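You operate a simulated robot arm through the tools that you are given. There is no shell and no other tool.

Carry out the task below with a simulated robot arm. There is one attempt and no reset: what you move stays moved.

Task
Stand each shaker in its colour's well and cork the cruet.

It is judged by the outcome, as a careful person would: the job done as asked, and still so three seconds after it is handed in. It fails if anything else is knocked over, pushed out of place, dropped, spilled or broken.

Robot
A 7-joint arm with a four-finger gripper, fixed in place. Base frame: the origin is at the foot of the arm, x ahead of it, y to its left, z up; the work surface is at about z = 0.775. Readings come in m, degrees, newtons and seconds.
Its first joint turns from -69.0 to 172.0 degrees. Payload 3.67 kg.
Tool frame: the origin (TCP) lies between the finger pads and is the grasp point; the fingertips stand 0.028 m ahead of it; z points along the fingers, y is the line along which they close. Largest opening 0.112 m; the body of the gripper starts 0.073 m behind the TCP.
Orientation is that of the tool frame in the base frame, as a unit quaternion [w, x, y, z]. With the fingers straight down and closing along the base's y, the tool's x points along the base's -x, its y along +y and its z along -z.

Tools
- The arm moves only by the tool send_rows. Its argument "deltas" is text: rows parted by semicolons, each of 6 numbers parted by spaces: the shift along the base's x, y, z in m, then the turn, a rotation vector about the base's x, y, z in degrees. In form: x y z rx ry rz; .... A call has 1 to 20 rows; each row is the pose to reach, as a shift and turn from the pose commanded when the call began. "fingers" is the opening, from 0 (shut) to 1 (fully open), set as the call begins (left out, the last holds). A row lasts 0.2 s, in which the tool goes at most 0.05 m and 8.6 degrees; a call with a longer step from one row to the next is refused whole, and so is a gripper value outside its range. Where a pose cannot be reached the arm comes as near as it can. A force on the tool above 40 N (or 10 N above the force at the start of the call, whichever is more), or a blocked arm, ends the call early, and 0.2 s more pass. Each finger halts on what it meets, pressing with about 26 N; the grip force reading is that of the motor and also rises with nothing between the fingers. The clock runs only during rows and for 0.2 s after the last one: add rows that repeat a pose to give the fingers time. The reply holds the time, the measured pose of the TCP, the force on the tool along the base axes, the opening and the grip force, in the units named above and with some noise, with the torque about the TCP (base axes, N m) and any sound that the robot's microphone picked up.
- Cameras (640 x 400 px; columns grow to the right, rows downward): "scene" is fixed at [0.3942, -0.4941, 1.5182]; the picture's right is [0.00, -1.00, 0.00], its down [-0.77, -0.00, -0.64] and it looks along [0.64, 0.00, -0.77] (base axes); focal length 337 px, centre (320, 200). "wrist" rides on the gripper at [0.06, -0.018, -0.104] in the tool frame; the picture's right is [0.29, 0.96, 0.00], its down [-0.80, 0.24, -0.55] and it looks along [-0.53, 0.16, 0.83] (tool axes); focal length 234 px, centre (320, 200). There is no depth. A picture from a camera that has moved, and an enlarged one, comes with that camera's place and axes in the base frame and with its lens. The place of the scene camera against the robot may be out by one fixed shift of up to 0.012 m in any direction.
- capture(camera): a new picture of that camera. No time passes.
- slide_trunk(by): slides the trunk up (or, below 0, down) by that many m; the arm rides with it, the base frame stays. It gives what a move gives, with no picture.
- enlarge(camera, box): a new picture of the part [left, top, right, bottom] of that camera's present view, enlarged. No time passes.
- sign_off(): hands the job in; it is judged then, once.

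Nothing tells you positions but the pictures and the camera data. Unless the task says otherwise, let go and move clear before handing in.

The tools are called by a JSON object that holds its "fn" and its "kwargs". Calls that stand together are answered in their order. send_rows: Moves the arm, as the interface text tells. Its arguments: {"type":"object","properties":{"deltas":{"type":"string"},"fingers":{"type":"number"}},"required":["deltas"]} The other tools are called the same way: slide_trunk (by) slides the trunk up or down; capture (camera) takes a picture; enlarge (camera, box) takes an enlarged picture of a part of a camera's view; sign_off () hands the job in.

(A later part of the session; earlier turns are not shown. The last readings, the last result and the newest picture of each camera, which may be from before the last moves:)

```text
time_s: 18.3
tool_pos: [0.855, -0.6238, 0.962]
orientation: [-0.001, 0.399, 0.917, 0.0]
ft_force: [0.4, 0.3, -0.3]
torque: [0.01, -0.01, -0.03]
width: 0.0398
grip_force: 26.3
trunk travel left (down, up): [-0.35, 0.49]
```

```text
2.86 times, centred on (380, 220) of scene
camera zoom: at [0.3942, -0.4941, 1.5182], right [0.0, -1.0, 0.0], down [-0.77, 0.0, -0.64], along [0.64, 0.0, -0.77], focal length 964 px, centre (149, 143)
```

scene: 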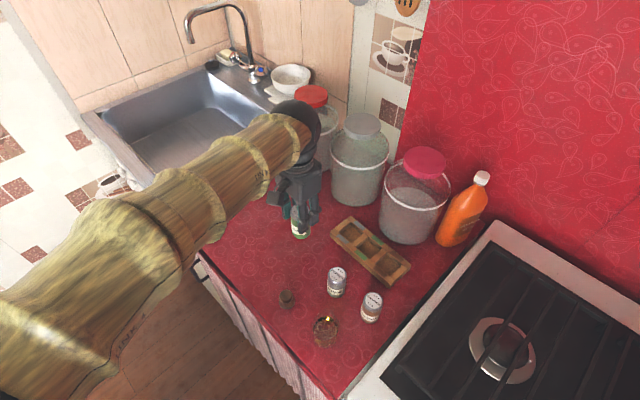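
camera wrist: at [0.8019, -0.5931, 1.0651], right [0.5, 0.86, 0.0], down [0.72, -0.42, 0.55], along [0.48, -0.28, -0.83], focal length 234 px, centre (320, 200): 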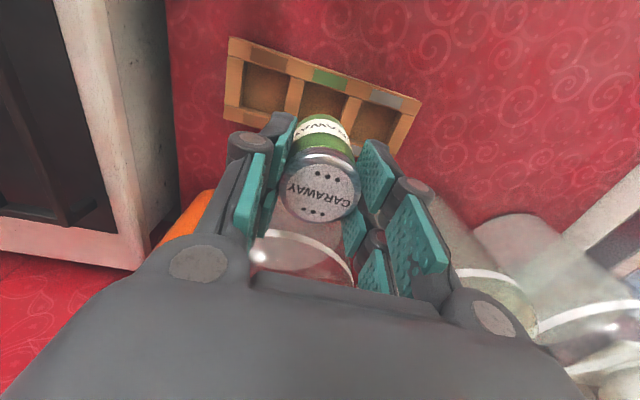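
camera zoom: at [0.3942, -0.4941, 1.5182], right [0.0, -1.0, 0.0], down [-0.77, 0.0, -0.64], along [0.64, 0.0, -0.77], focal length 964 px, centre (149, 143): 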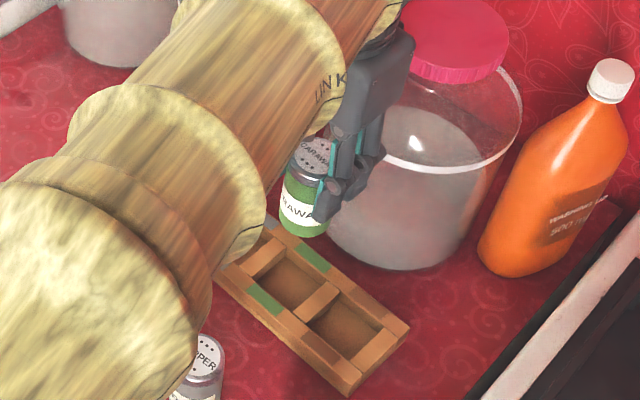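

Alignment agrees with the rack measurement to about 1 mm. I'll lower it to just above the rack and check again.

{"fn": "send_rows", "kwargs": {"deltas": "0 0 -0.03 0 0 0; 0 0 -0.06 0 0 0; 0 0 -0.078 0 0 0; 0 0 -0.078 0 0 0"}}

{"fn": "capture", "kwargs": {"camera": "wrist"}}

{"fn": "enlarge", "kwargs": {"camera": "wrist", "box": [160, 40, 480, 240]}}

{"fn": "enlarge", "kwargs": {"camera": "scene", "box": [310, 170, 430, 290]}}

```text
time_s: 19.3
tool_pos: [0.8547, -0.6233, 0.8853]
orientation: [0.0, 0.399, 0.917, 0.0]
ft_force: [-0.8, -0.1, -0.4]
torque: [-0.01, -0.02, -0.03]
width: 0.0395
grip_force: 25.3
trunk travel left (down, up): [-0.35, 0.49]
```

```text
taken
camera wrist: at [0.8026, -0.5917, 0.9877], right [0.5, 0.86, 0.0], down [0.72, -0.42, 0.55], along [0.48, -0.28, -0.83], focal length 234 px, centre (320, 200)
```

wrist: 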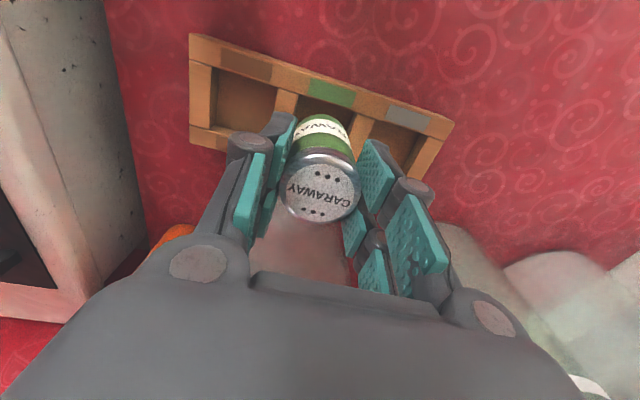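

```text
2.00 times, centred on (320, 140) of wrist
camera zoom: at [0.8026, -0.5917, 0.9877], right [0.5, 0.86, 0.0], down [0.72, -0.42, 0.55], along [0.48, -0.28, -0.83], focal length 468 px, centre (320, 320)
```

zoom: 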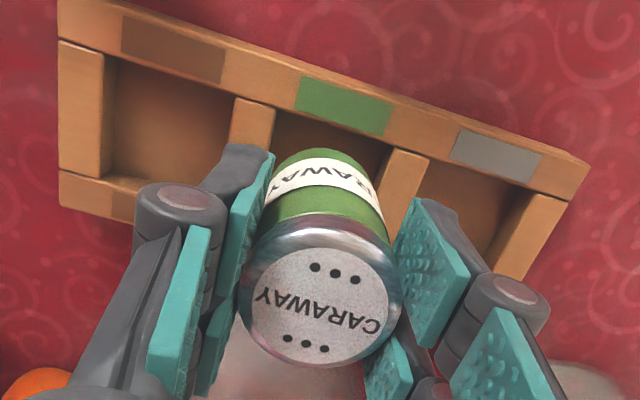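

```text
3.33 times, centred on (370, 230) of scene
camera zoom: at [0.3942, -0.4941, 1.5182], right [0.0, -1.0, 0.0], down [-0.77, 0.0, -0.64], along [0.64, 0.0, -0.77], focal length 1124 px, centre (153, 100)
```

zoom: 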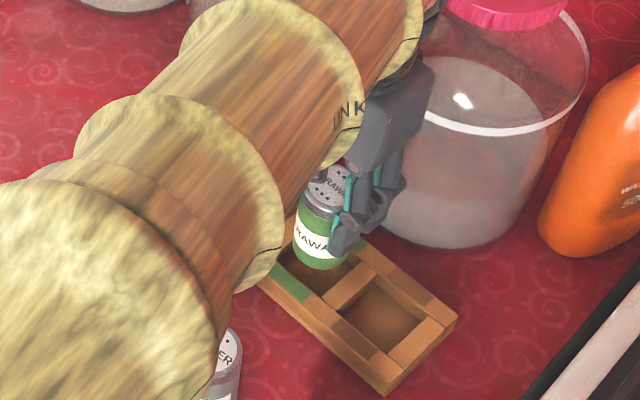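

It looks aligned with the green well. I'll lower slowly until it seats.

{"fn": "send_rows", "kwargs": {"deltas": "0 0 -0.008 0 0 0; 0 0 -0.016 0 0 0; 0 0 -0.022 0 0 0; 0 0 -0.026 0 0 0; 0 0 -0.029 0 0 0; 0 0 -0.029 0 0 0"}}

{"fn": "enlarge", "kwargs": {"camera": "wrist", "box": [160, 40, 480, 240]}}

{"fn": "enlarge", "kwargs": {"camera": "scene", "box": [310, 170, 430, 290]}}

```text
time_s: 20.7
tool_pos: [0.8555, -0.6227, 0.8559]
orientation: [0.001, 0.399, 0.917, 0.0]
ft_force: [0.6, -0.5, 0.6]
torque: [0.03, -0.01, 0.02]
width: 0.0399
grip_force: 25.7
trunk travel left (down, up): [-0.35, 0.49]
```

```text
2.00 times, centred on (320, 140) of wrist
camera zoom: at [0.8028, -0.5919, 0.9589], right [0.5, 0.86, 0.0], down [0.72, -0.42, 0.55], along [0.48, -0.28, -0.83], focal length 468 px, centre (320, 320)
```

zoom: 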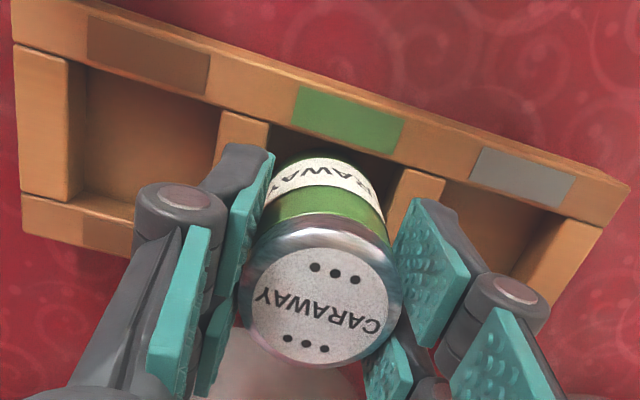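

```text
3.33 times, centred on (370, 230) of scene
camera zoom: at [0.3942, -0.4941, 1.5182], right [0.0, -1.0, 0.0], down [-0.77, 0.0, -0.64], along [0.64, 0.0, -0.77], focal length 1124 px, centre (153, 100)
```

zoom: 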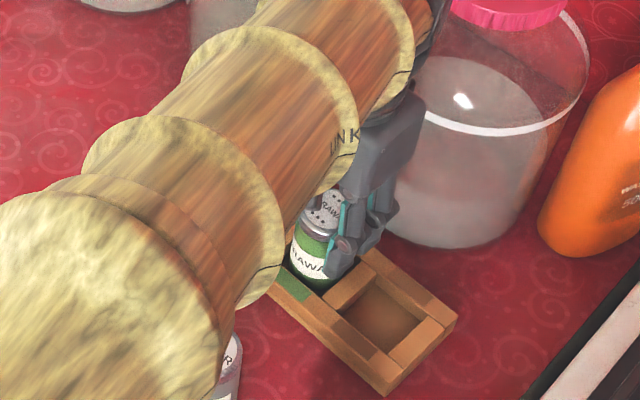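

It's inside the well and not yet touching the floor. I'll continue down gently.

{"fn": "send_rows", "kwargs": {"deltas": "0 0 -0.0015 0 0 0; 0 0 -0.003 0 0 0; 0 0 -0.0045 0 0 0; 0 0 -0.0045 0 0 0"}}

```text
time_s: 21.7
tool_pos: [0.8558, -0.6229, 0.8557]
orientation: [0.002, 0.399, 0.917, 0.0]
ft_force: [5.1, -6.0, 23.1]
torque: [-0.27, -0.19, -0.05]
width: 0.0399
grip_force: 26.2
trunk travel left (down, up): [-0.35, 0.49]
```

It's now seated on the well floor (23 N upward). I'll ease off, open a little and rise straight up.

{"fn": "send_rows", "kwargs": {"deltas": "0 0 0.0035 0 0 0; 0 0 0.0038 0 0 0"}}

{"fn": "send_rows", "kwargs": {"deltas": "0 0 0 0 0 0; 0 0 0 0 0 0; 0 0 0 0 0 0", "fingers": 0.48}}

{"fn": "enlarge", "kwargs": {"camera": "wrist", "box": [160, 40, 480, 240]}}

```text
time_s: 22.3
tool_pos: [0.8562, -0.6228, 0.8554]
orientation: [-0.001, 0.398, 0.917, 0.0]
ft_force: [0.7, -2.1, 9.1]
torque: [-0.04, -0.07, -0.05]
width: 0.0392
grip_force: 26.5
trunk travel left (down, up): [-0.35, 0.49]
```

```text
time_s: 23.1
tool_pos: [0.8554, -0.6232, 0.8547]
orientation: [-0.001, 0.399, 0.917, -0.001]
ft_force: [1.0, -0.1, 0.0]
torque: [0.0, 0.02, 0.05]
width: 0.0539
grip_force: 0.0
trunk travel left (down, up): [-0.35, 0.49]
```

```text
2.00 times, centred on (320, 140) of wrist
camera zoom: at [0.803, -0.5918, 0.9583], right [0.5, 0.86, 0.0], down [0.72, -0.42, 0.55], along [0.48, -0.28, -0.83], focal length 468 px, centre (320, 320)
```

zoom: 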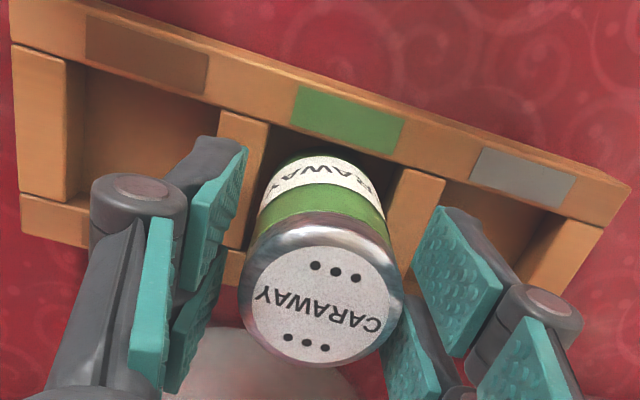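

The caraway is released upright in the green well. I'll rise and go above the pepper, turning so the gripper closes along x.

{"fn": "send_rows", "kwargs": {"deltas": "0 0 0.03 0 0 0; 0 0 0.07 0 0 0; 0 0 0.115 0 0 0; -0.03 0.025 0.115 0 0 -8; -0.06 0.05 0.115 0 0 -16; -0.085 0.07 0.115 0 0 -24; -0.106 0.0864 0.115 0 0 -32; -0.106 0.0864 0.115 0 0 -40; -0.106 0.0864 0.115 0 0 -43; -0.106 0.0864 0.115 0 0 -43", "fingers": 0.48}}

{"fn": "capture", "kwargs": {"camera": "wrist"}}

{"fn": "enlarge", "kwargs": {"camera": "wrist", "box": [260, 60, 420, 180]}}

{"fn": "capture", "kwargs": {"camera": "scene"}}

```text
time_s: 25.3
tool_pos: [0.7505, -0.5377, 0.9701]
orientation: [-0.001, 0.708, 0.707, 0.0]
ft_force: [0.7, -1.1, 0.6]
torque: [0.0, 0.02, 0.04]
width: 0.0539
grip_force: 0.0
trunk travel left (down, up): [-0.35, 0.49]
```

```text
taken
camera wrist: at [0.7321, -0.4776, 1.0729], right [0.96, 0.29, 0.0], down [0.24, -0.8, 0.55], along [0.16, -0.53, -0.83], focal length 234 px, centre (320, 200)
```

wrist: 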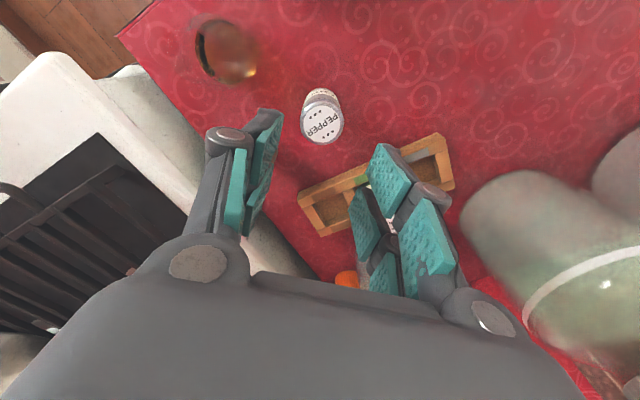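

```text
3.33 times, centred on (340, 120) of wrist
camera zoom: at [0.7321, -0.4776, 1.0729], right [0.96, 0.29, 0.0], down [0.24, -0.8, 0.55], along [0.16, -0.53, -0.83], focal length 781 px, centre (253, 467)
```

zoom: 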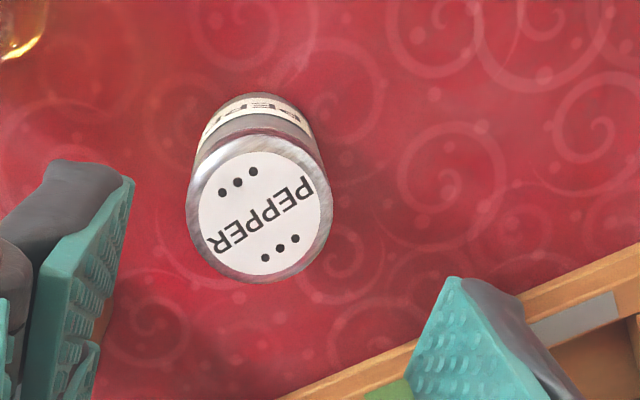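

```text
taken
```

scene: 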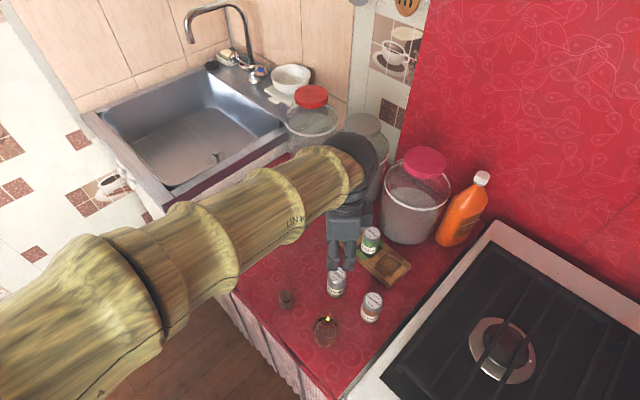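

I'm above the pepper, about 3 mm off in x. I'll correct that, descend and grip.

{"fn": "send_rows", "kwargs": {"deltas": "0.003 0.001 -0.03 0 0 0; 0.003 0.001 -0.07 0 0 0; 0.003 0.001 -0.105 0 0 0; 0.003 0.001 -0.121 0 0 0; 0.003 0.001 -0.121 0 0 0", "fingers": 0.6}}

{"fn": "send_rows", "kwargs": {"deltas": "0 0 0 0 0 0; 0 0 0 0 0 0; 0 0 0 0 0 0", "fingers": 0}}

{"fn": "capture", "kwargs": {"camera": "wrist"}}

{"fn": "enlarge", "kwargs": {"camera": "scene", "box": [270, 230, 410, 340]}}

```text
time_s: 26.5
tool_pos: [0.7529, -0.5354, 0.8499]
orientation: [0.0, 0.708, 0.706, 0.001]
ft_force: [-0.1, 0.5, -0.3]
torque: [0.0, 0.0, -0.02]
width: 0.0672
grip_force: 0.1
trunk travel left (down, up): [-0.35, 0.49]
```

```text
time_s: 27.3
tool_pos: [0.7521, -0.5361, 0.8497]
orientation: [0.0, 0.707, 0.707, -0.001]
ft_force: [-0.2, -0.3, 0.5]
torque: [-0.01, 0.0, -0.01]
width: 0.0399
grip_force: 25.8
trunk travel left (down, up): [-0.35, 0.49]
```

```text
taken
camera wrist: at [0.7352, -0.4762, 0.9526], right [0.96, 0.29, 0.0], down [0.24, -0.8, 0.55], along [0.16, -0.53, -0.83], focal length 234 px, centre (320, 200)
```

wrist: 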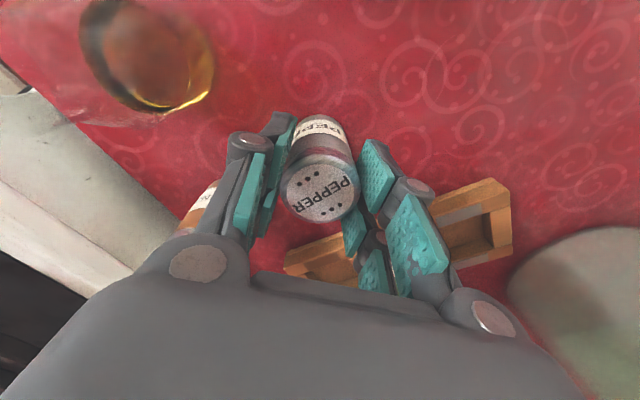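

```text
3.64 times, centred on (340, 285) of scene
camera zoom: at [0.3942, -0.4941, 1.5182], right [0.0, -1.0, 0.0], down [-0.77, 0.0, -0.64], along [0.64, 0.0, -0.77], focal length 1227 px, centre (247, -109)
```

zoom: 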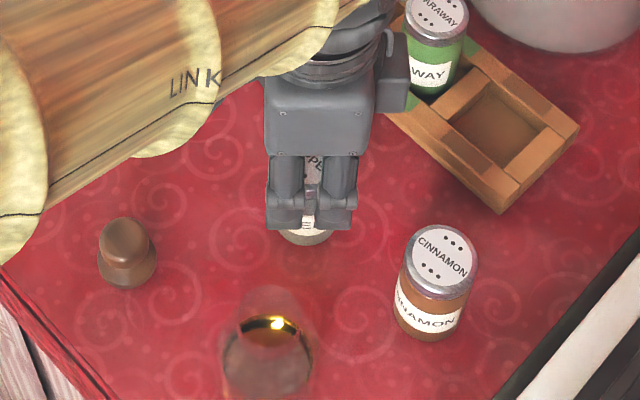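

The pepper is gripped and centred. I'll lift it, carry it over the grey well and turn the wrist a further 30°, so the fingers clear both the caraway and the jar.

{"fn": "send_rows", "kwargs": {"deltas": "0 0 0.02 0 0 0; 0 0 0.06 0 0 0; 0 0 0.1 0 0 0; 0 0 0.115 0 0 -8; 0.04 -0.012 0.115 0 0 -16; 0.08 -0.024 0.115 0 0 -24; 0.12 -0.036 0.115 0 0 -30; 0.1483 -0.044 0.115 0 0 -30; 0.1483 -0.044 0.115 0 0 -30; 0.1483 -0.044 0.115 0 0 -30", "fingers": 0}}

{"fn": "capture", "kwargs": {"camera": "wrist"}}

{"fn": "enlarge", "kwargs": {"camera": "wrist", "box": [240, 60, 440, 260]}}

{"fn": "capture", "kwargs": {"camera": "scene"}}

```text
time_s: 29.5
tool_pos: [0.9017, -0.5802, 0.9643]
orientation: [0.0, 0.866, 0.5, -0.001]
ft_force: [-1.6, 0.4, -1.1]
torque: [0.01, -0.02, 0.01]
width: 0.0396
grip_force: 26.0
trunk travel left (down, up): [-0.35, 0.49]
```

```text
taken
camera wrist: at [0.9168, -0.5198, 1.0671], right [0.97, -0.23, 0.0], down [-0.19, -0.81, 0.55], along [-0.13, -0.54, -0.83], focal length 234 px, centre (320, 200)
```

wrist: 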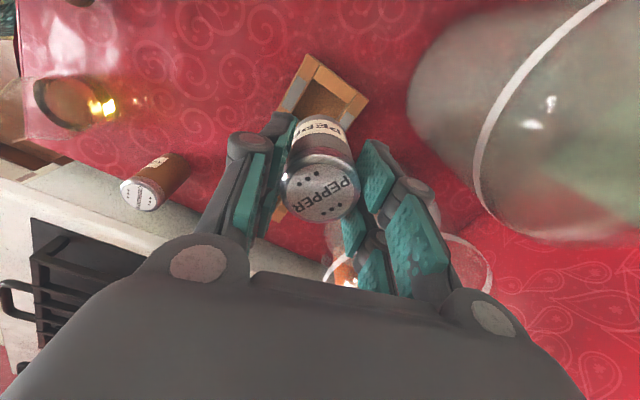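

```text
2.00 times, centred on (340, 160) of wrist
camera zoom: at [0.9168, -0.5198, 1.0671], right [0.97, -0.23, 0.0], down [-0.19, -0.81, 0.55], along [-0.13, -0.54, -0.83], focal length 468 px, centre (280, 280)
```

zoom: 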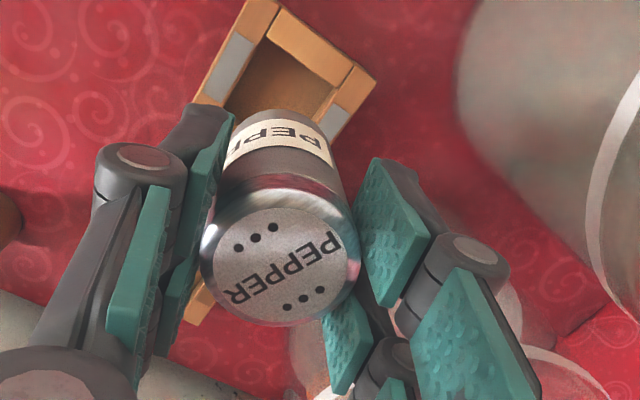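

```text
taken
```

scene: 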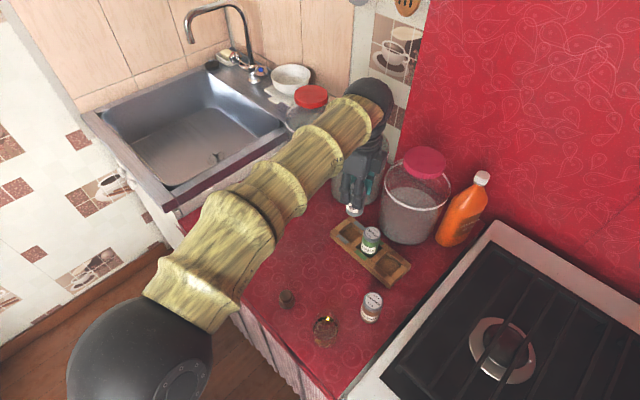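

The pepper is over the grey well. I'll lower it to just above the rack and check alignment.

{"fn": "send_rows", "kwargs": {"deltas": "0 0 -0.03 0 0 0; 0 0 -0.06 0 0 0; 0 0 -0.077 0 0 0; 0 0 -0.077 0 0 0"}}

{"fn": "enlarge", "kwargs": {"camera": "wrist", "box": [160, 20, 480, 240]}}

{"fn": "enlarge", "kwargs": {"camera": "scene", "box": [310, 150, 430, 290]}}

```text
time_s: 30.5
tool_pos: [0.9011, -0.5803, 0.8878]
orientation: [0.0, 0.866, 0.5, 0.0]
ft_force: [-0.2, -0.3, -1.2]
torque: [0.01, 0.02, 0.02]
width: 0.0399
grip_force: 25.6
trunk travel left (down, up): [-0.35, 0.49]
```

```text
1.82 times, centred on (320, 130) of wrist
camera zoom: at [0.9163, -0.5196, 0.9905], right [0.97, -0.23, 0.0], down [-0.19, -0.81, 0.55], along [-0.13, -0.54, -0.83], focal length 426 px, centre (320, 327)
```

zoom: 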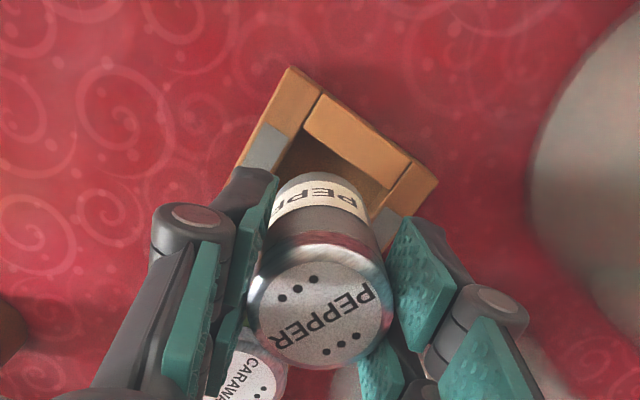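

```text
2.86 times, centred on (370, 220) of scene
camera zoom: at [0.3942, -0.4941, 1.5182], right [0.0, -1.0, 0.0], down [-0.77, 0.0, -0.64], along [0.64, 0.0, -0.77], focal length 964 px, centre (177, 143)
```

zoom: 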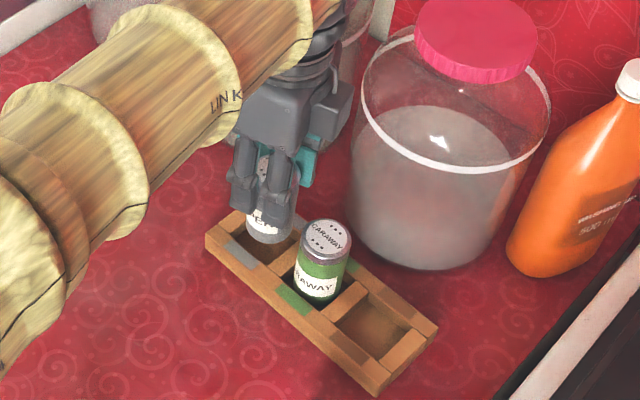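

The rack corners match predictions to within 1 mm. I'll lower the pepper into the grey well.

{"fn": "send_rows", "kwargs": {"deltas": "0 0 -0.008 0 0 0; 0 0 -0.016 0 0 0; 0 0 -0.022 0 0 0; 0 0 -0.026 0 0 0; 0 0 -0.029 0 0 0; 0 0 -0.031 0 0 0; 0 0 -0.031 0 0 0"}}

{"fn": "enlarge", "kwargs": {"camera": "wrist", "box": [160, 20, 480, 240]}}

{"fn": "enlarge", "kwargs": {"camera": "scene", "box": [310, 150, 430, 290]}}

```text
time_s: 32.1
tool_pos: [0.9016, -0.5797, 0.8575]
orientation: [0.0, 0.866, 0.5, 0.0]
ft_force: [0.8, -1.7, 6.4]
torque: [-0.25, -0.23, -0.03]
width: 0.0397
grip_force: 26.5
trunk travel left (down, up): [-0.35, 0.49]
```

```text
1.82 times, centred on (320, 130) of wrist
camera zoom: at [0.9157, -0.5193, 0.9604], right [0.97, -0.23, 0.0], down [-0.19, -0.81, 0.55], along [-0.13, -0.54, -0.83], focal length 426 px, centre (320, 327)
```

zoom: 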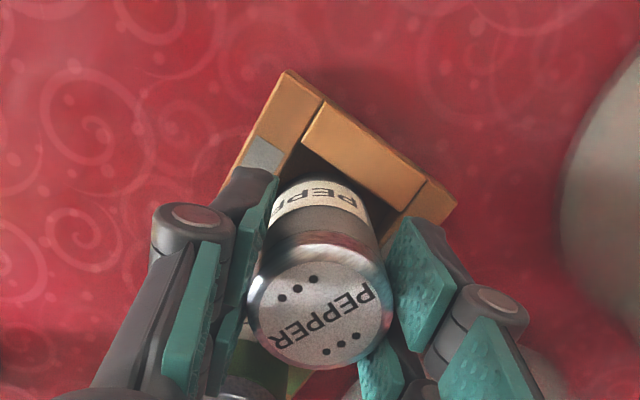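

```text
2.86 times, centred on (370, 220) of scene
camera zoom: at [0.3942, -0.4941, 1.5182], right [0.0, -1.0, 0.0], down [-0.77, 0.0, -0.64], along [0.64, 0.0, -0.77], focal length 964 px, centre (177, 143)
```

zoom: 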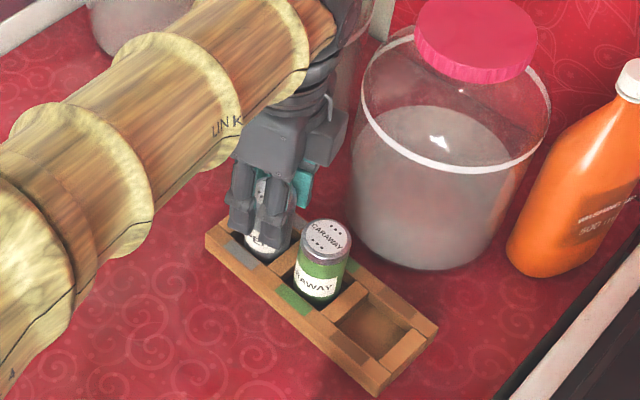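

Seated in the well. I'll ease up a hair, open the fingers slightly and rise.

{"fn": "send_rows", "kwargs": {"deltas": "0 0 0.0005 0 0 0; 0 0 0.0005 0 0 0; 0 0 0.0005 0 0 0", "fingers": 0.48}}

{"fn": "send_rows", "kwargs": {"deltas": "0 0 0.03 0 0 0; 0 0 0.07 0 0 0; 0 0 0.11 0 0 0; 0 0 0.112 0 0 0"}}

{"fn": "capture", "kwargs": {"camera": "wrist"}}

{"fn": "enlarge", "kwargs": {"camera": "scene", "box": [310, 150, 430, 290]}}

```text
time_s: 32.9
tool_pos: [0.9003, -0.5811, 0.8565]
orientation: [0.0, 0.866, 0.5, 0.0]
ft_force: [0.0, -0.6, 0.0]
torque: [-0.03, 0.0, 0.0]
width: 0.0536
grip_force: 0.0
trunk travel left (down, up): [-0.35, 0.49]
```

```text
time_s: 33.9
tool_pos: [0.9023, -0.5807, 0.9682]
orientation: [-0.001, 0.866, 0.5, 0.0]
ft_force: [0.5, 0.3, -0.6]
torque: [0.01, -0.01, 0.01]
width: 0.0539
grip_force: 0.0
trunk travel left (down, up): [-0.35, 0.49]
```

```text
taken
camera wrist: at [0.9163, -0.5194, 1.0714], right [0.97, -0.23, 0.0], down [-0.19, -0.81, 0.55], along [-0.13, -0.54, -0.83], focal length 234 px, centre (320, 200)
```

wrist: 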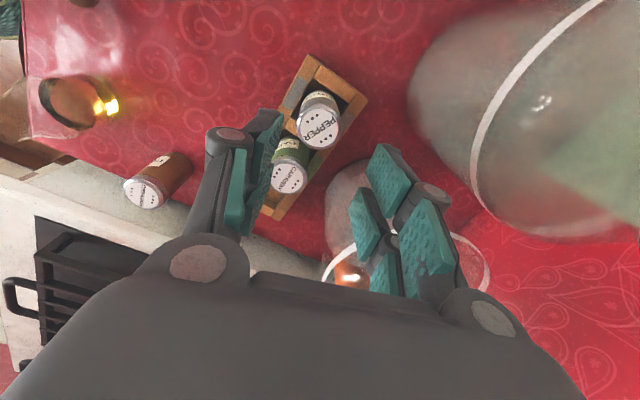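

```text
2.86 times, centred on (370, 220) of scene
camera zoom: at [0.3942, -0.4941, 1.5182], right [0.0, -1.0, 0.0], down [-0.77, 0.0, -0.64], along [0.64, 0.0, -0.77], focal length 964 px, centre (177, 143)
```

zoom: 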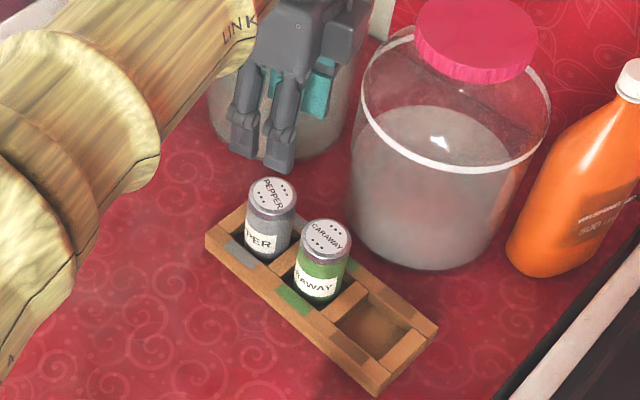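

Pepper and caraway stand in their wells. Next I'll move above the cinnamon shaker.

{"fn": "send_rows", "kwargs": {"deltas": "-0.045 -0.006 0 0 0 5; -0.09 -0.012 0 0 0 10; -0.135 -0.018 0 0 0 10; -0.18 -0.025 0 0 0 10; -0.2105 -0.0305 0 0 0 10; -0.2105 -0.0305 0 0 0 10; -0.2105 -0.0305 0 0 0 10", "fingers": 0.6}}

{"fn": "capture", "kwargs": {"camera": "wrist"}}

{"fn": "enlarge", "kwargs": {"camera": "wrist", "box": [240, 60, 400, 180]}}

{"fn": "enlarge", "kwargs": {"camera": "scene", "box": [270, 200, 430, 360]}}

```text
time_s: 35.5
tool_pos: [0.6892, -0.6105, 0.9694]
orientation: [0.0, 0.819, 0.573, 0.0]
ft_force: [-0.1, -0.1, -0.1]
torque: [0.01, 0.0, 0.0]
width: 0.0672
grip_force: 0.0
trunk travel left (down, up): [-0.35, 0.49]
```

```text
taken
camera wrist: at [0.6938, -0.5487, 1.0724], right [1.0, -0.06, 0.0], down [-0.05, -0.83, 0.55], along [-0.03, -0.55, -0.83], focal length 234 px, centre (320, 200)
```

wrist: 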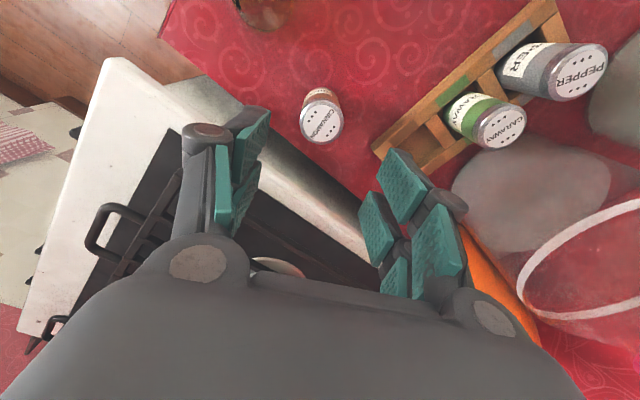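

```text
3.33 times, centred on (320, 120) of wrist
camera zoom: at [0.6938, -0.5487, 1.0724], right [1.0, -0.06, 0.0], down [-0.05, -0.83, 0.55], along [-0.03, -0.55, -0.83], focal length 781 px, centre (320, 467)
```

zoom: 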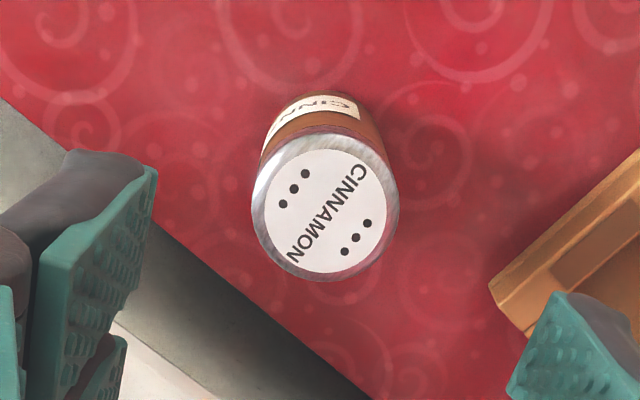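

```text
2.50 times, centred on (350, 280) of scene
camera zoom: at [0.3942, -0.4941, 1.5182], right [0.0, -1.0, 0.0], down [-0.77, 0.0, -0.64], along [0.64, 0.0, -0.77], focal length 843 px, centre (245, 0)
```

zoom: 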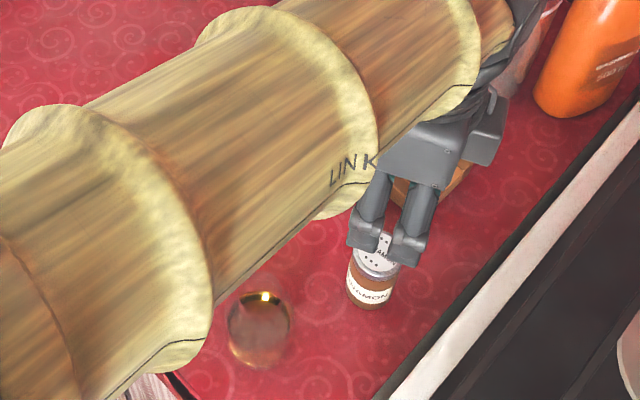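

I'm within 2 mm of the cinnamon's axis. I'll descend and grip.

{"fn": "send_rows", "kwargs": {"deltas": "0.0014 0.001 -0.03 0 0 0; 0.0014 0.001 -0.07 0 0 0; 0.0014 0.001 -0.105 0 0 0; 0.0014 0.001 -0.12 0 0 0; 0.0014 0.001 -0.12 0 0 0"}}

{"fn": "send_rows", "kwargs": {"deltas": "0 0 0 0 0 0; 0 0 0 0 0 0; 0 0 0 0 0 0", "fingers": 0}}

{"fn": "capture", "kwargs": {"camera": "wrist"}}

{"fn": "enlarge", "kwargs": {"camera": "scene", "box": [270, 200, 430, 360]}}

```text
time_s: 36.7
tool_pos: [0.6914, -0.6093, 0.8497]
orientation: [0.001, 0.819, 0.573, 0.0]
ft_force: [-0.8, 0.5, -0.1]
torque: [0.03, -0.02, -0.01]
width: 0.0674
grip_force: 0.1
trunk travel left (down, up): [-0.35, 0.49]
```

```text
time_s: 37.5
tool_pos: [0.6922, -0.6096, 0.849]
orientation: [0.0, 0.819, 0.574, 0.0]
ft_force: [0.0, 0.4, -0.1]
torque: [-0.05, -0.02, 0.02]
width: 0.0395
grip_force: 25.9
trunk travel left (down, up): [-0.35, 0.49]
```

```text
taken
camera wrist: at [0.6963, -0.5469, 0.9521], right [1.0, -0.06, 0.0], down [-0.05, -0.83, 0.55], along [-0.03, -0.55, -0.83], focal length 234 px, centre (320, 200)
```

wrist: 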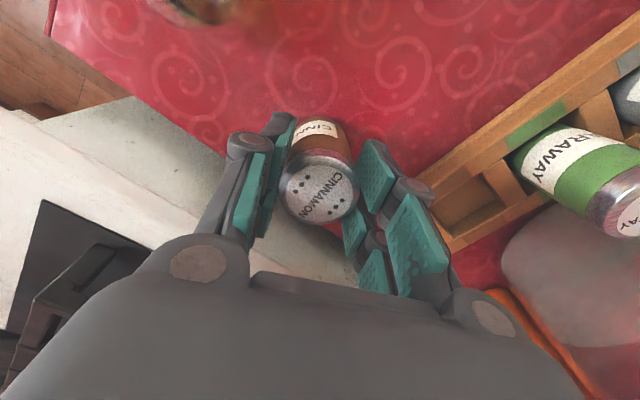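

```text
2.50 times, centred on (350, 280) of scene
camera zoom: at [0.3942, -0.4941, 1.5182], right [0.0, -1.0, 0.0], down [-0.77, 0.0, -0.64], along [0.64, 0.0, -0.77], focal length 843 px, centre (245, 0)
```

zoom: 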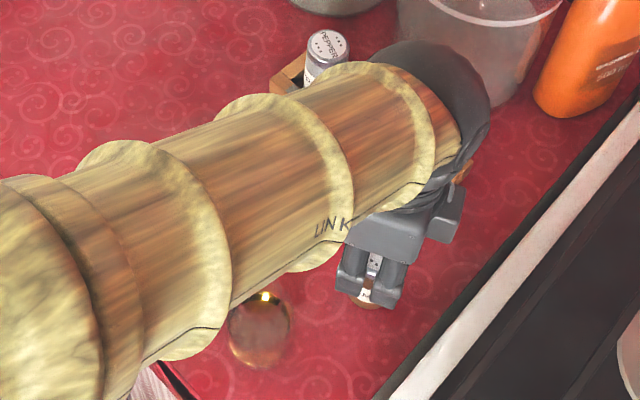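

The cinnamon is gripped. I'll lift it and carry it over the brown well.

{"fn": "send_rows", "kwargs": {"deltas": "0 0 0.02 0 0 0; 0 0 0.06 0 0 0; 0 0 0.1 0 0 0; 0 0 0.115 0 0 -5; 0.04 -0.019 0.115 0 0 -10; 0.08 -0.038 0.115 0 0 -10; 0.1174 -0.0561 0.115 0 0 -10; 0.1174 -0.0561 0.115 0 0 -10; 0.1174 -0.0561 0.115 0 0 -10", "fingers": 0}}

{"fn": "capture", "kwargs": {"camera": "wrist"}}

{"fn": "enlarge", "kwargs": {"camera": "scene", "box": [310, 150, 450, 310]}}

```text
time_s: 39.5
tool_pos: [0.8091, -0.6657, 0.9625]
orientation: [-0.001, 0.866, 0.5, -0.001]
ft_force: [-0.5, -0.3, -0.2]
torque: [0.0, 0.01, 0.01]
width: 0.0397
grip_force: 26.1
trunk travel left (down, up): [-0.35, 0.49]
```

```text
taken
camera wrist: at [0.8253, -0.6058, 1.0654], right [0.97, -0.23, 0.0], down [-0.19, -0.81, 0.55], along [-0.13, -0.54, -0.83], focal length 234 px, centre (320, 200)
```

wrist: 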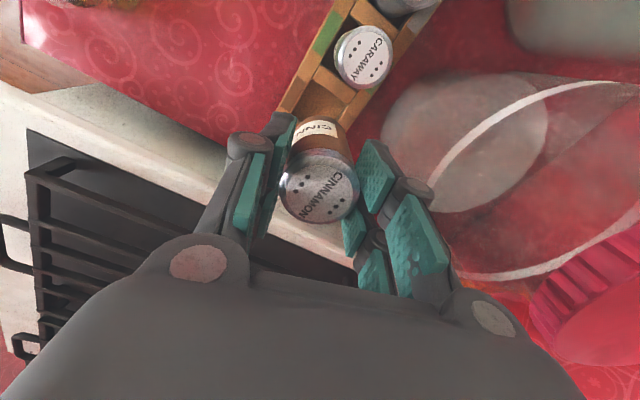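

```text
2.50 times, centred on (380, 230) of scene
camera zoom: at [0.3942, -0.4941, 1.5182], right [0.0, -1.0, 0.0], down [-0.77, 0.0, -0.64], along [0.64, 0.0, -0.77], focal length 843 px, centre (170, 125)
```

zoom: 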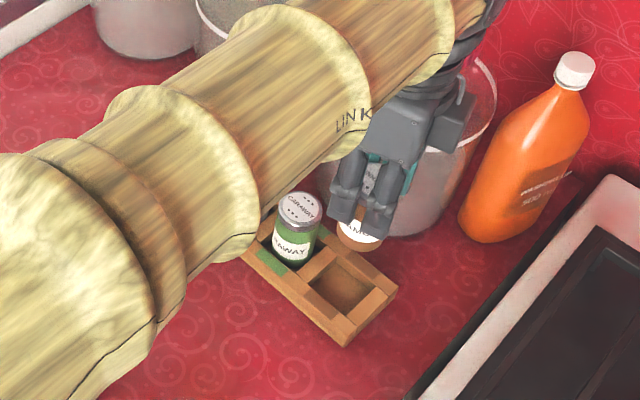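

The jar wall is only about 2 cm from the gripper body in this orientation. I'll turn the wrist a further 45° while still high up to gain clearance.

{"fn": "send_rows", "kwargs": {"deltas": "0 0 0 0 0 -8; 0 0 0 0 0 -16; 0 0 0 0 0 -24; 0 0 0 0 0 -32; 0 0 0 0 0 -40; 0 0 0 0 0 -45; 0 0 0 0 0 -45"}}

{"fn": "capture", "kwargs": {"camera": "wrist"}}

{"fn": "enlarge", "kwargs": {"camera": "scene", "box": [310, 150, 450, 310]}}

```text
time_s: 41.1
tool_pos: [0.8091, -0.6662, 0.9638]
orientation: [0.0, 0.992, 0.129, 0.0]
ft_force: [-0.2, -0.7, -0.8]
torque: [0.0, -0.01, -0.02]
width: 0.0394
grip_force: 26.4
trunk travel left (down, up): [-0.35, 0.49]
```

```text
taken
camera wrist: at [0.8633, -0.6329, 1.0664], right [0.53, -0.85, 0.0], down [-0.71, -0.44, 0.55], along [-0.47, -0.29, -0.83], focal length 234 px, centre (320, 200)
```

wrist: 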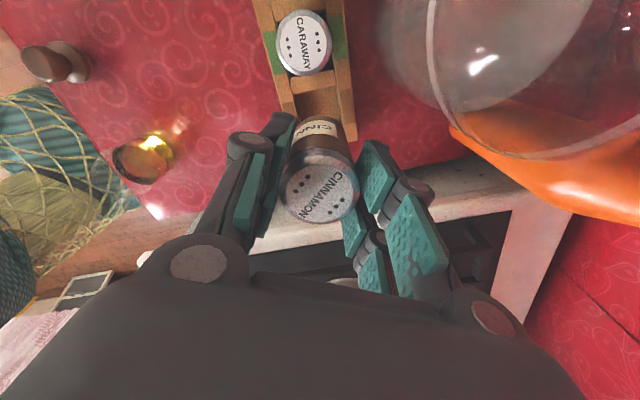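

```text
2.50 times, centred on (380, 230) of scene
camera zoom: at [0.3942, -0.4941, 1.5182], right [0.0, -1.0, 0.0], down [-0.77, 0.0, -0.64], along [0.64, 0.0, -0.77], focal length 843 px, centre (170, 125)
```

zoom: 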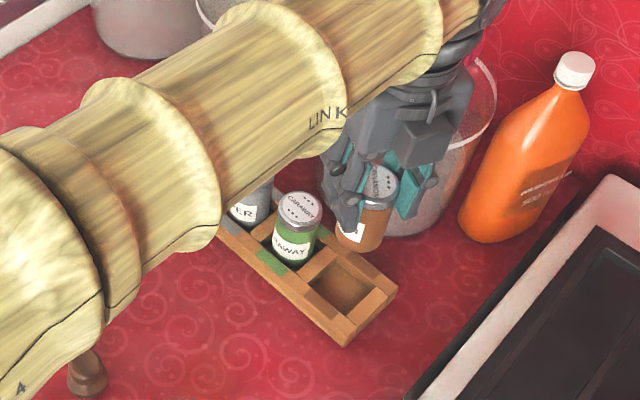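

There's plenty of room beside the jar now. I'll lower to just above the brown well and check.

{"fn": "send_rows", "kwargs": {"deltas": "0 0 -0.03 0 0 0; 0 0 -0.06 0 0 0; 0 0 -0.077 0 0 0; 0 0 -0.077 0 0 0"}}

{"fn": "enlarge", "kwargs": {"camera": "wrist", "box": [160, 20, 480, 240]}}

{"fn": "enlarge", "kwargs": {"camera": "scene", "box": [320, 190, 420, 290]}}

```text
time_s: 42.1
tool_pos: [0.8088, -0.6645, 0.887]
orientation: [0.0, 0.992, 0.13, -0.001]
ft_force: [-0.2, -0.1, -0.3]
torque: [0.0, 0.01, 0.0]
width: 0.0397
grip_force: 25.9
trunk travel left (down, up): [-0.35, 0.49]
```

```text
1.82 times, centred on (320, 130) of wrist
camera zoom: at [0.863, -0.6321, 0.9892], right [0.53, -0.85, 0.0], down [-0.71, -0.44, 0.55], along [-0.47, -0.29, -0.83], focal length 426 px, centre (320, 327)
```

zoom: 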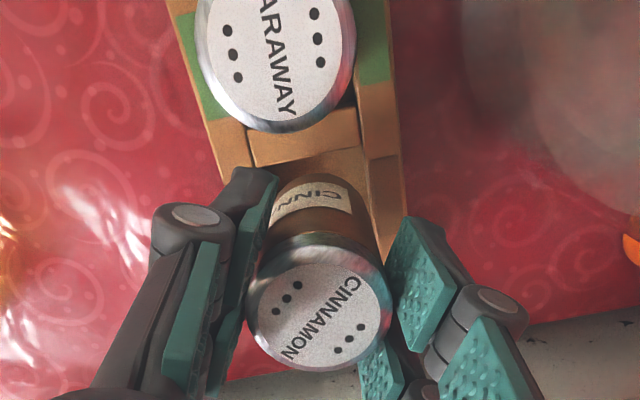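

```text
4.00 times, centred on (370, 240) of scene
camera zoom: at [0.3942, -0.4941, 1.5182], right [0.0, -1.0, 0.0], down [-0.77, 0.0, -0.64], along [0.64, 0.0, -0.77], focal length 1349 px, centre (120, 40)
```

zoom: 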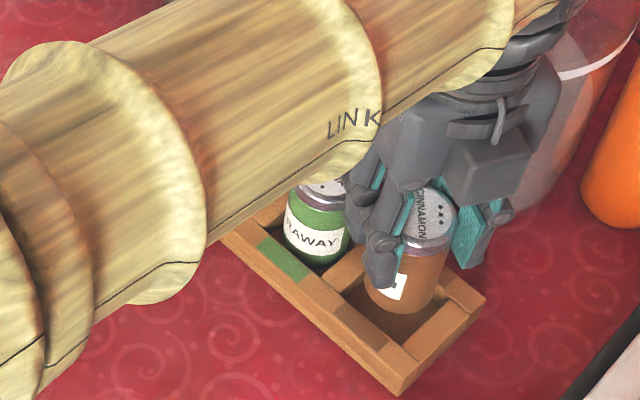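

Alignment looks good and the finger clears the caraway. I'll lower into the brown well.

{"fn": "send_rows", "kwargs": {"deltas": "0 0 -0.008 0 0 0; 0 0 -0.016 0 0 0; 0 0 -0.022 0 0 0; 0 0 -0.026 0 0 0; 0 0 -0.029 0 0 0; 0 0 -0.031 0 0 0; 0 0 -0.031 0 0 0"}}

{"fn": "enlarge", "kwargs": {"camera": "wrist", "box": [160, 20, 480, 240]}}

{"fn": "enlarge", "kwargs": {"camera": "scene", "box": [320, 190, 420, 290]}}

```text
time_s: 43.7
tool_pos: [0.8105, -0.6642, 0.8565]
orientation: [0.001, 0.991, 0.131, 0.001]
ft_force: [1.7, -2.1, 8.0]
torque: [-0.13, -0.14, 0.03]
width: 0.0396
grip_force: 25.9
trunk travel left (down, up): [-0.35, 0.49]
```

```text
1.82 times, centred on (320, 130) of wrist
camera zoom: at [0.8631, -0.6322, 0.9599], right [0.53, -0.85, 0.0], down [-0.71, -0.44, 0.55], along [-0.47, -0.29, -0.83], focal length 426 px, centre (320, 327)
```

zoom: 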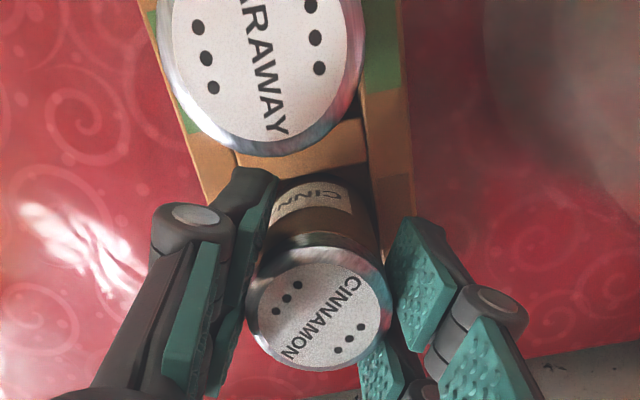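

```text
4.00 times, centred on (370, 240) of scene
camera zoom: at [0.3942, -0.4941, 1.5182], right [0.0, -1.0, 0.0], down [-0.77, 0.0, -0.64], along [0.64, 0.0, -0.77], focal length 1349 px, centre (120, 40)
```

zoom: 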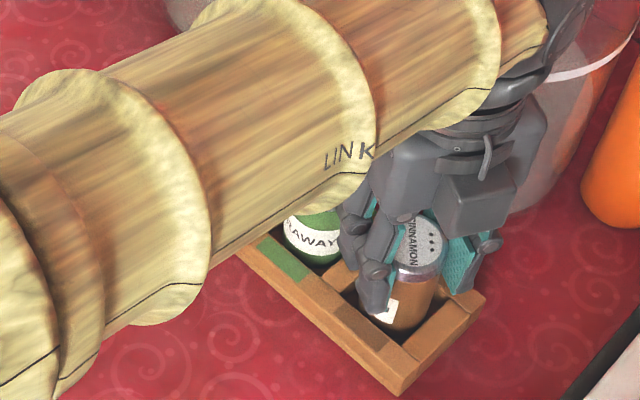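

The cinnamon is seated in the brown well. I'll release and rise.

{"fn": "send_rows", "kwargs": {"deltas": "0 0 0.0008 0 0 0; 0 0 0.0008 0 0 0; 0 0 0.0008 0 0 0", "fingers": 0.47}}

{"fn": "send_rows", "kwargs": {"deltas": "0 0 0.03 0 0 0; 0 0 0.07 0 0 0; 0 0 0.11 0 0 0; 0 0 0.112 0 0 0"}}

{"fn": "capture", "kwargs": {"camera": "wrist"}}

{"fn": "capture", "kwargs": {"camera": "scene"}}

```text
time_s: 44.5
tool_pos: [0.8093, -0.6648, 0.8563]
orientation: [0.001, 0.992, 0.13, 0.0]
ft_force: [-0.1, 0.7, -0.5]
torque: [-0.02, -0.02, 0.02]
width: 0.0527
grip_force: 0.1
trunk travel left (down, up): [-0.35, 0.49]
```

```text
time_s: 45.5
tool_pos: [0.8097, -0.6657, 0.9678]
orientation: [-0.001, 0.991, 0.13, 0.001]
ft_force: [0.6, 0.3, -0.3]
torque: [0.0, 0.03, 0.01]
width: 0.0528
grip_force: 0.0
trunk travel left (down, up): [-0.35, 0.49]
```

```text
taken
camera wrist: at [0.864, -0.6336, 1.0714], right [0.53, -0.85, 0.0], down [-0.71, -0.44, 0.55], along [-0.47, -0.29, -0.83], focal length 234 px, centre (320, 200)
```

wrist: 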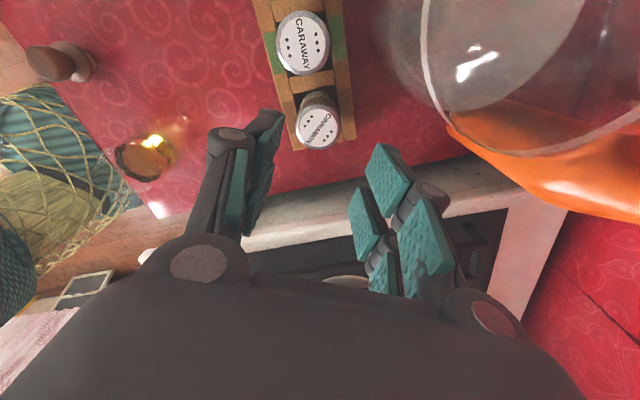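

```text
taken
```

scene: 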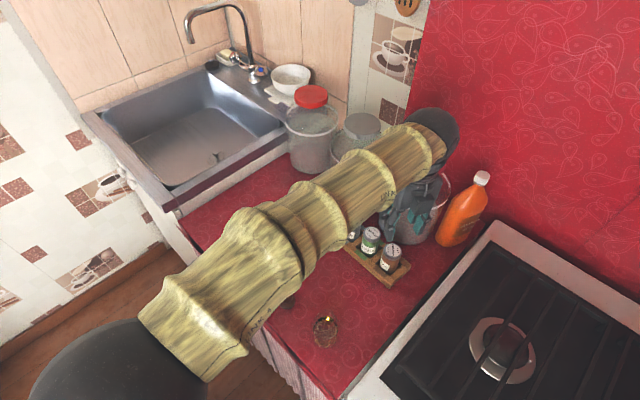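

All three shakers are in their colour's wells. Next I'll move above the stopper and turn the wrist back.

{"fn": "send_rows", "kwargs": {"deltas": "0 0 0.03 0 0 8; -0.01 0.025 0.03 0 0 16; -0.02 0.05 0.03 0 0 24; -0.03 0.075 0.03 0 0 32; -0.04 0.1 0.03 0 0 40; -0.05 0.13 0.03 0 0 48; -0.06 0.16 0.03 0 0 56; -0.07 0.19 0.03 0 0 64; -0.085 0.22 0.03 0 0 72; -0.094 0.24 0.02 0 0 75; -0.094 0.24 0 0 0 75; -0.094 0.24 0 0 0 75"}}

{"fn": "capture", "kwargs": {"camera": "wrist"}}

{"fn": "enlarge", "kwargs": {"camera": "wrist", "box": [260, 50, 380, 150]}}

{"fn": "capture", "kwargs": {"camera": "scene"}}

```text
time_s: 48.1
tool_pos: [0.7156, -0.4267, 0.9687]
orientation: [0.001, 0.707, 0.707, 0.0]
ft_force: [-0.3, 0.3, 0.4]
torque: [0.01, 0.06, -0.03]
width: 0.0523
grip_force: 0.0
trunk travel left (down, up): [-0.35, 0.49]
```

```text
taken
camera wrist: at [0.6982, -0.3654, 1.0716], right [0.96, 0.29, 0.0], down [0.24, -0.8, 0.55], along [0.16, -0.53, -0.83], focal length 234 px, centre (320, 200)
```

wrist: 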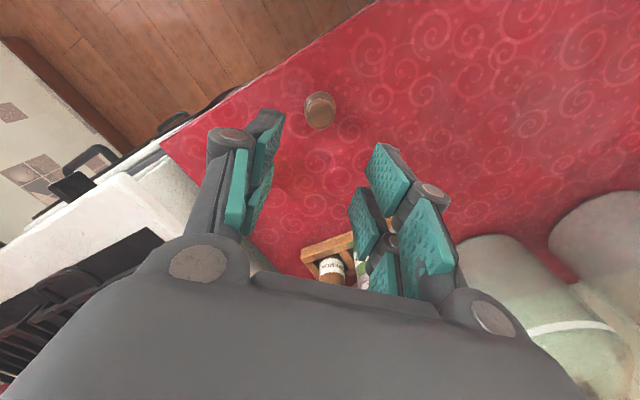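

```text
4.00 times, centred on (320, 100) of wrist
camera zoom: at [0.6982, -0.3654, 1.0716], right [0.96, 0.29, 0.0], down [0.24, -0.8, 0.55], along [0.16, -0.53, -0.83], focal length 937 px, centre (320, 600)
```

zoom: 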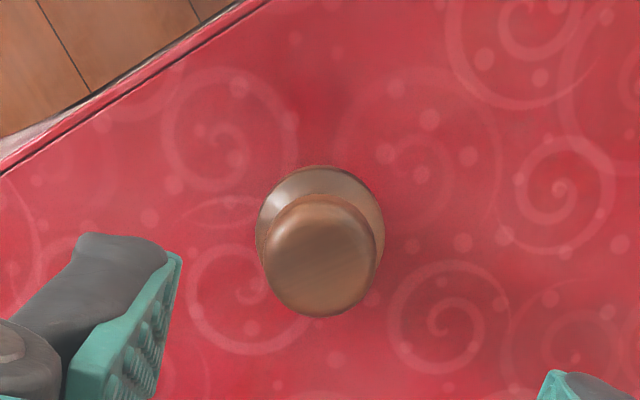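

```text
taken
```

scene: 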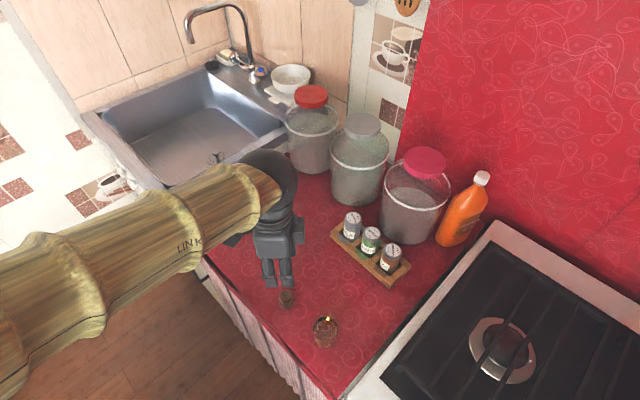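

I'm centred over the stopper knob to within 1 mm. I'll descend so the fingertips sit beside the knob, just above the flange, and close.

{"fn": "send_rows", "kwargs": {"deltas": "0 0.0008 -0.03 0 0 0; 0 0.0008 -0.07 0 0 0; 0 0.0008 -0.11 0 0 0; 0 0.0008 -0.128 0 0 0; 0 0.0008 -0.1345 0 0 0; 0 0.0008 -0.1345 0 0 0"}}

{"fn": "enlarge", "kwargs": {"camera": "wrist", "box": [220, 60, 420, 260]}}

{"fn": "enlarge", "kwargs": {"camera": "scene", "box": [240, 240, 340, 320]}}

```text
time_s: 49.5
tool_pos: [0.7146, -0.4241, 0.8337]
orientation: [0.0, 0.707, 0.707, 0.0]
ft_force: [-0.1, 0.0, 0.2]
torque: [-0.01, 0.0, -0.03]
width: 0.0526
grip_force: 0.1
trunk travel left (down, up): [-0.35, 0.49]
```

```text
2.00 times, centred on (320, 160) of wrist
camera zoom: at [0.6981, -0.3644, 0.9366], right [0.96, 0.29, 0.0], down [0.24, -0.8, 0.55], along [0.16, -0.53, -0.83], focal length 468 px, centre (320, 280)
```

zoom: 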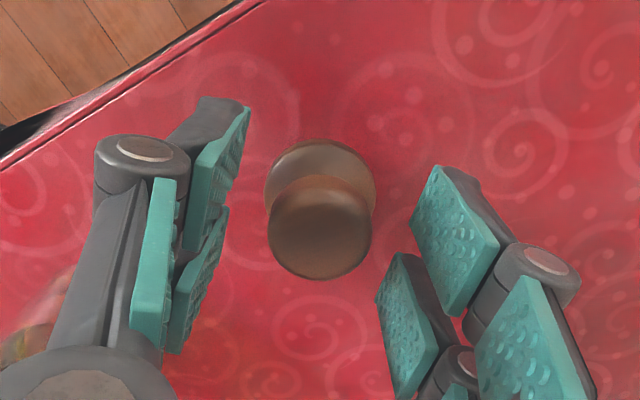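

```text
5.00 times, centred on (290, 280) of scene
camera zoom: at [0.3942, -0.4941, 1.5182], right [0.0, -1.0, 0.0], down [-0.77, 0.0, -0.64], along [0.64, 0.0, -0.77], focal length 1687 px, centre (470, -200)
```

zoom: 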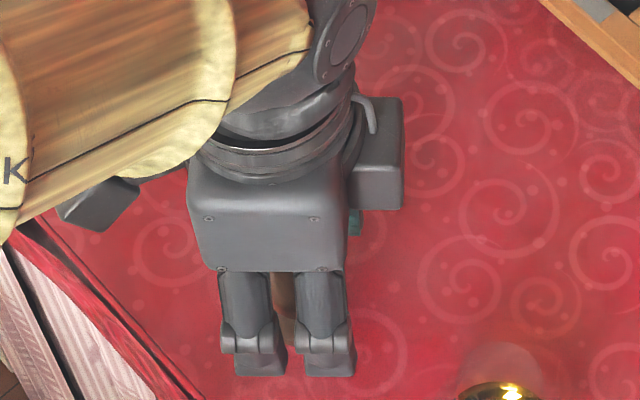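

The knob is centred between the pads. I'll close on it.

{"fn": "send_rows", "kwargs": {"deltas": "0 0 -0.002 0 0 0; 0 0 -0.002 0 0 0; 0 0 -0.002 0 0 0; 0 0 -0.002 0 0 0", "fingers": 0}}

{"fn": "enlarge", "kwargs": {"camera": "wrist", "box": [220, 60, 420, 260]}}

```text
time_s: 50.5
tool_pos: [0.7157, -0.4243, 0.832]
orientation: [0.0, 0.707, 0.707, 0.0]
ft_force: [0.9, -0.1, 6.3]
torque: [-0.01, -0.08, 0.02]
width: 0.0264
grip_force: 25.7
trunk travel left (down, up): [-0.35, 0.49]
```

```text
2.00 times, centred on (320, 160) of wrist
camera zoom: at [0.6979, -0.3644, 0.9356], right [0.96, 0.29, 0.0], down [0.24, -0.8, 0.55], along [0.16, -0.53, -0.83], focal length 468 px, centre (320, 280)
```

zoom: 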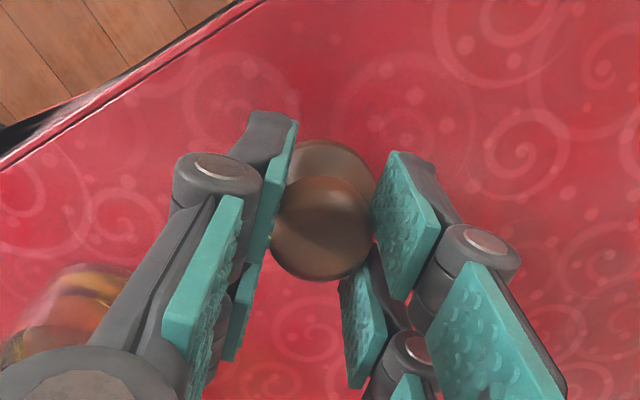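

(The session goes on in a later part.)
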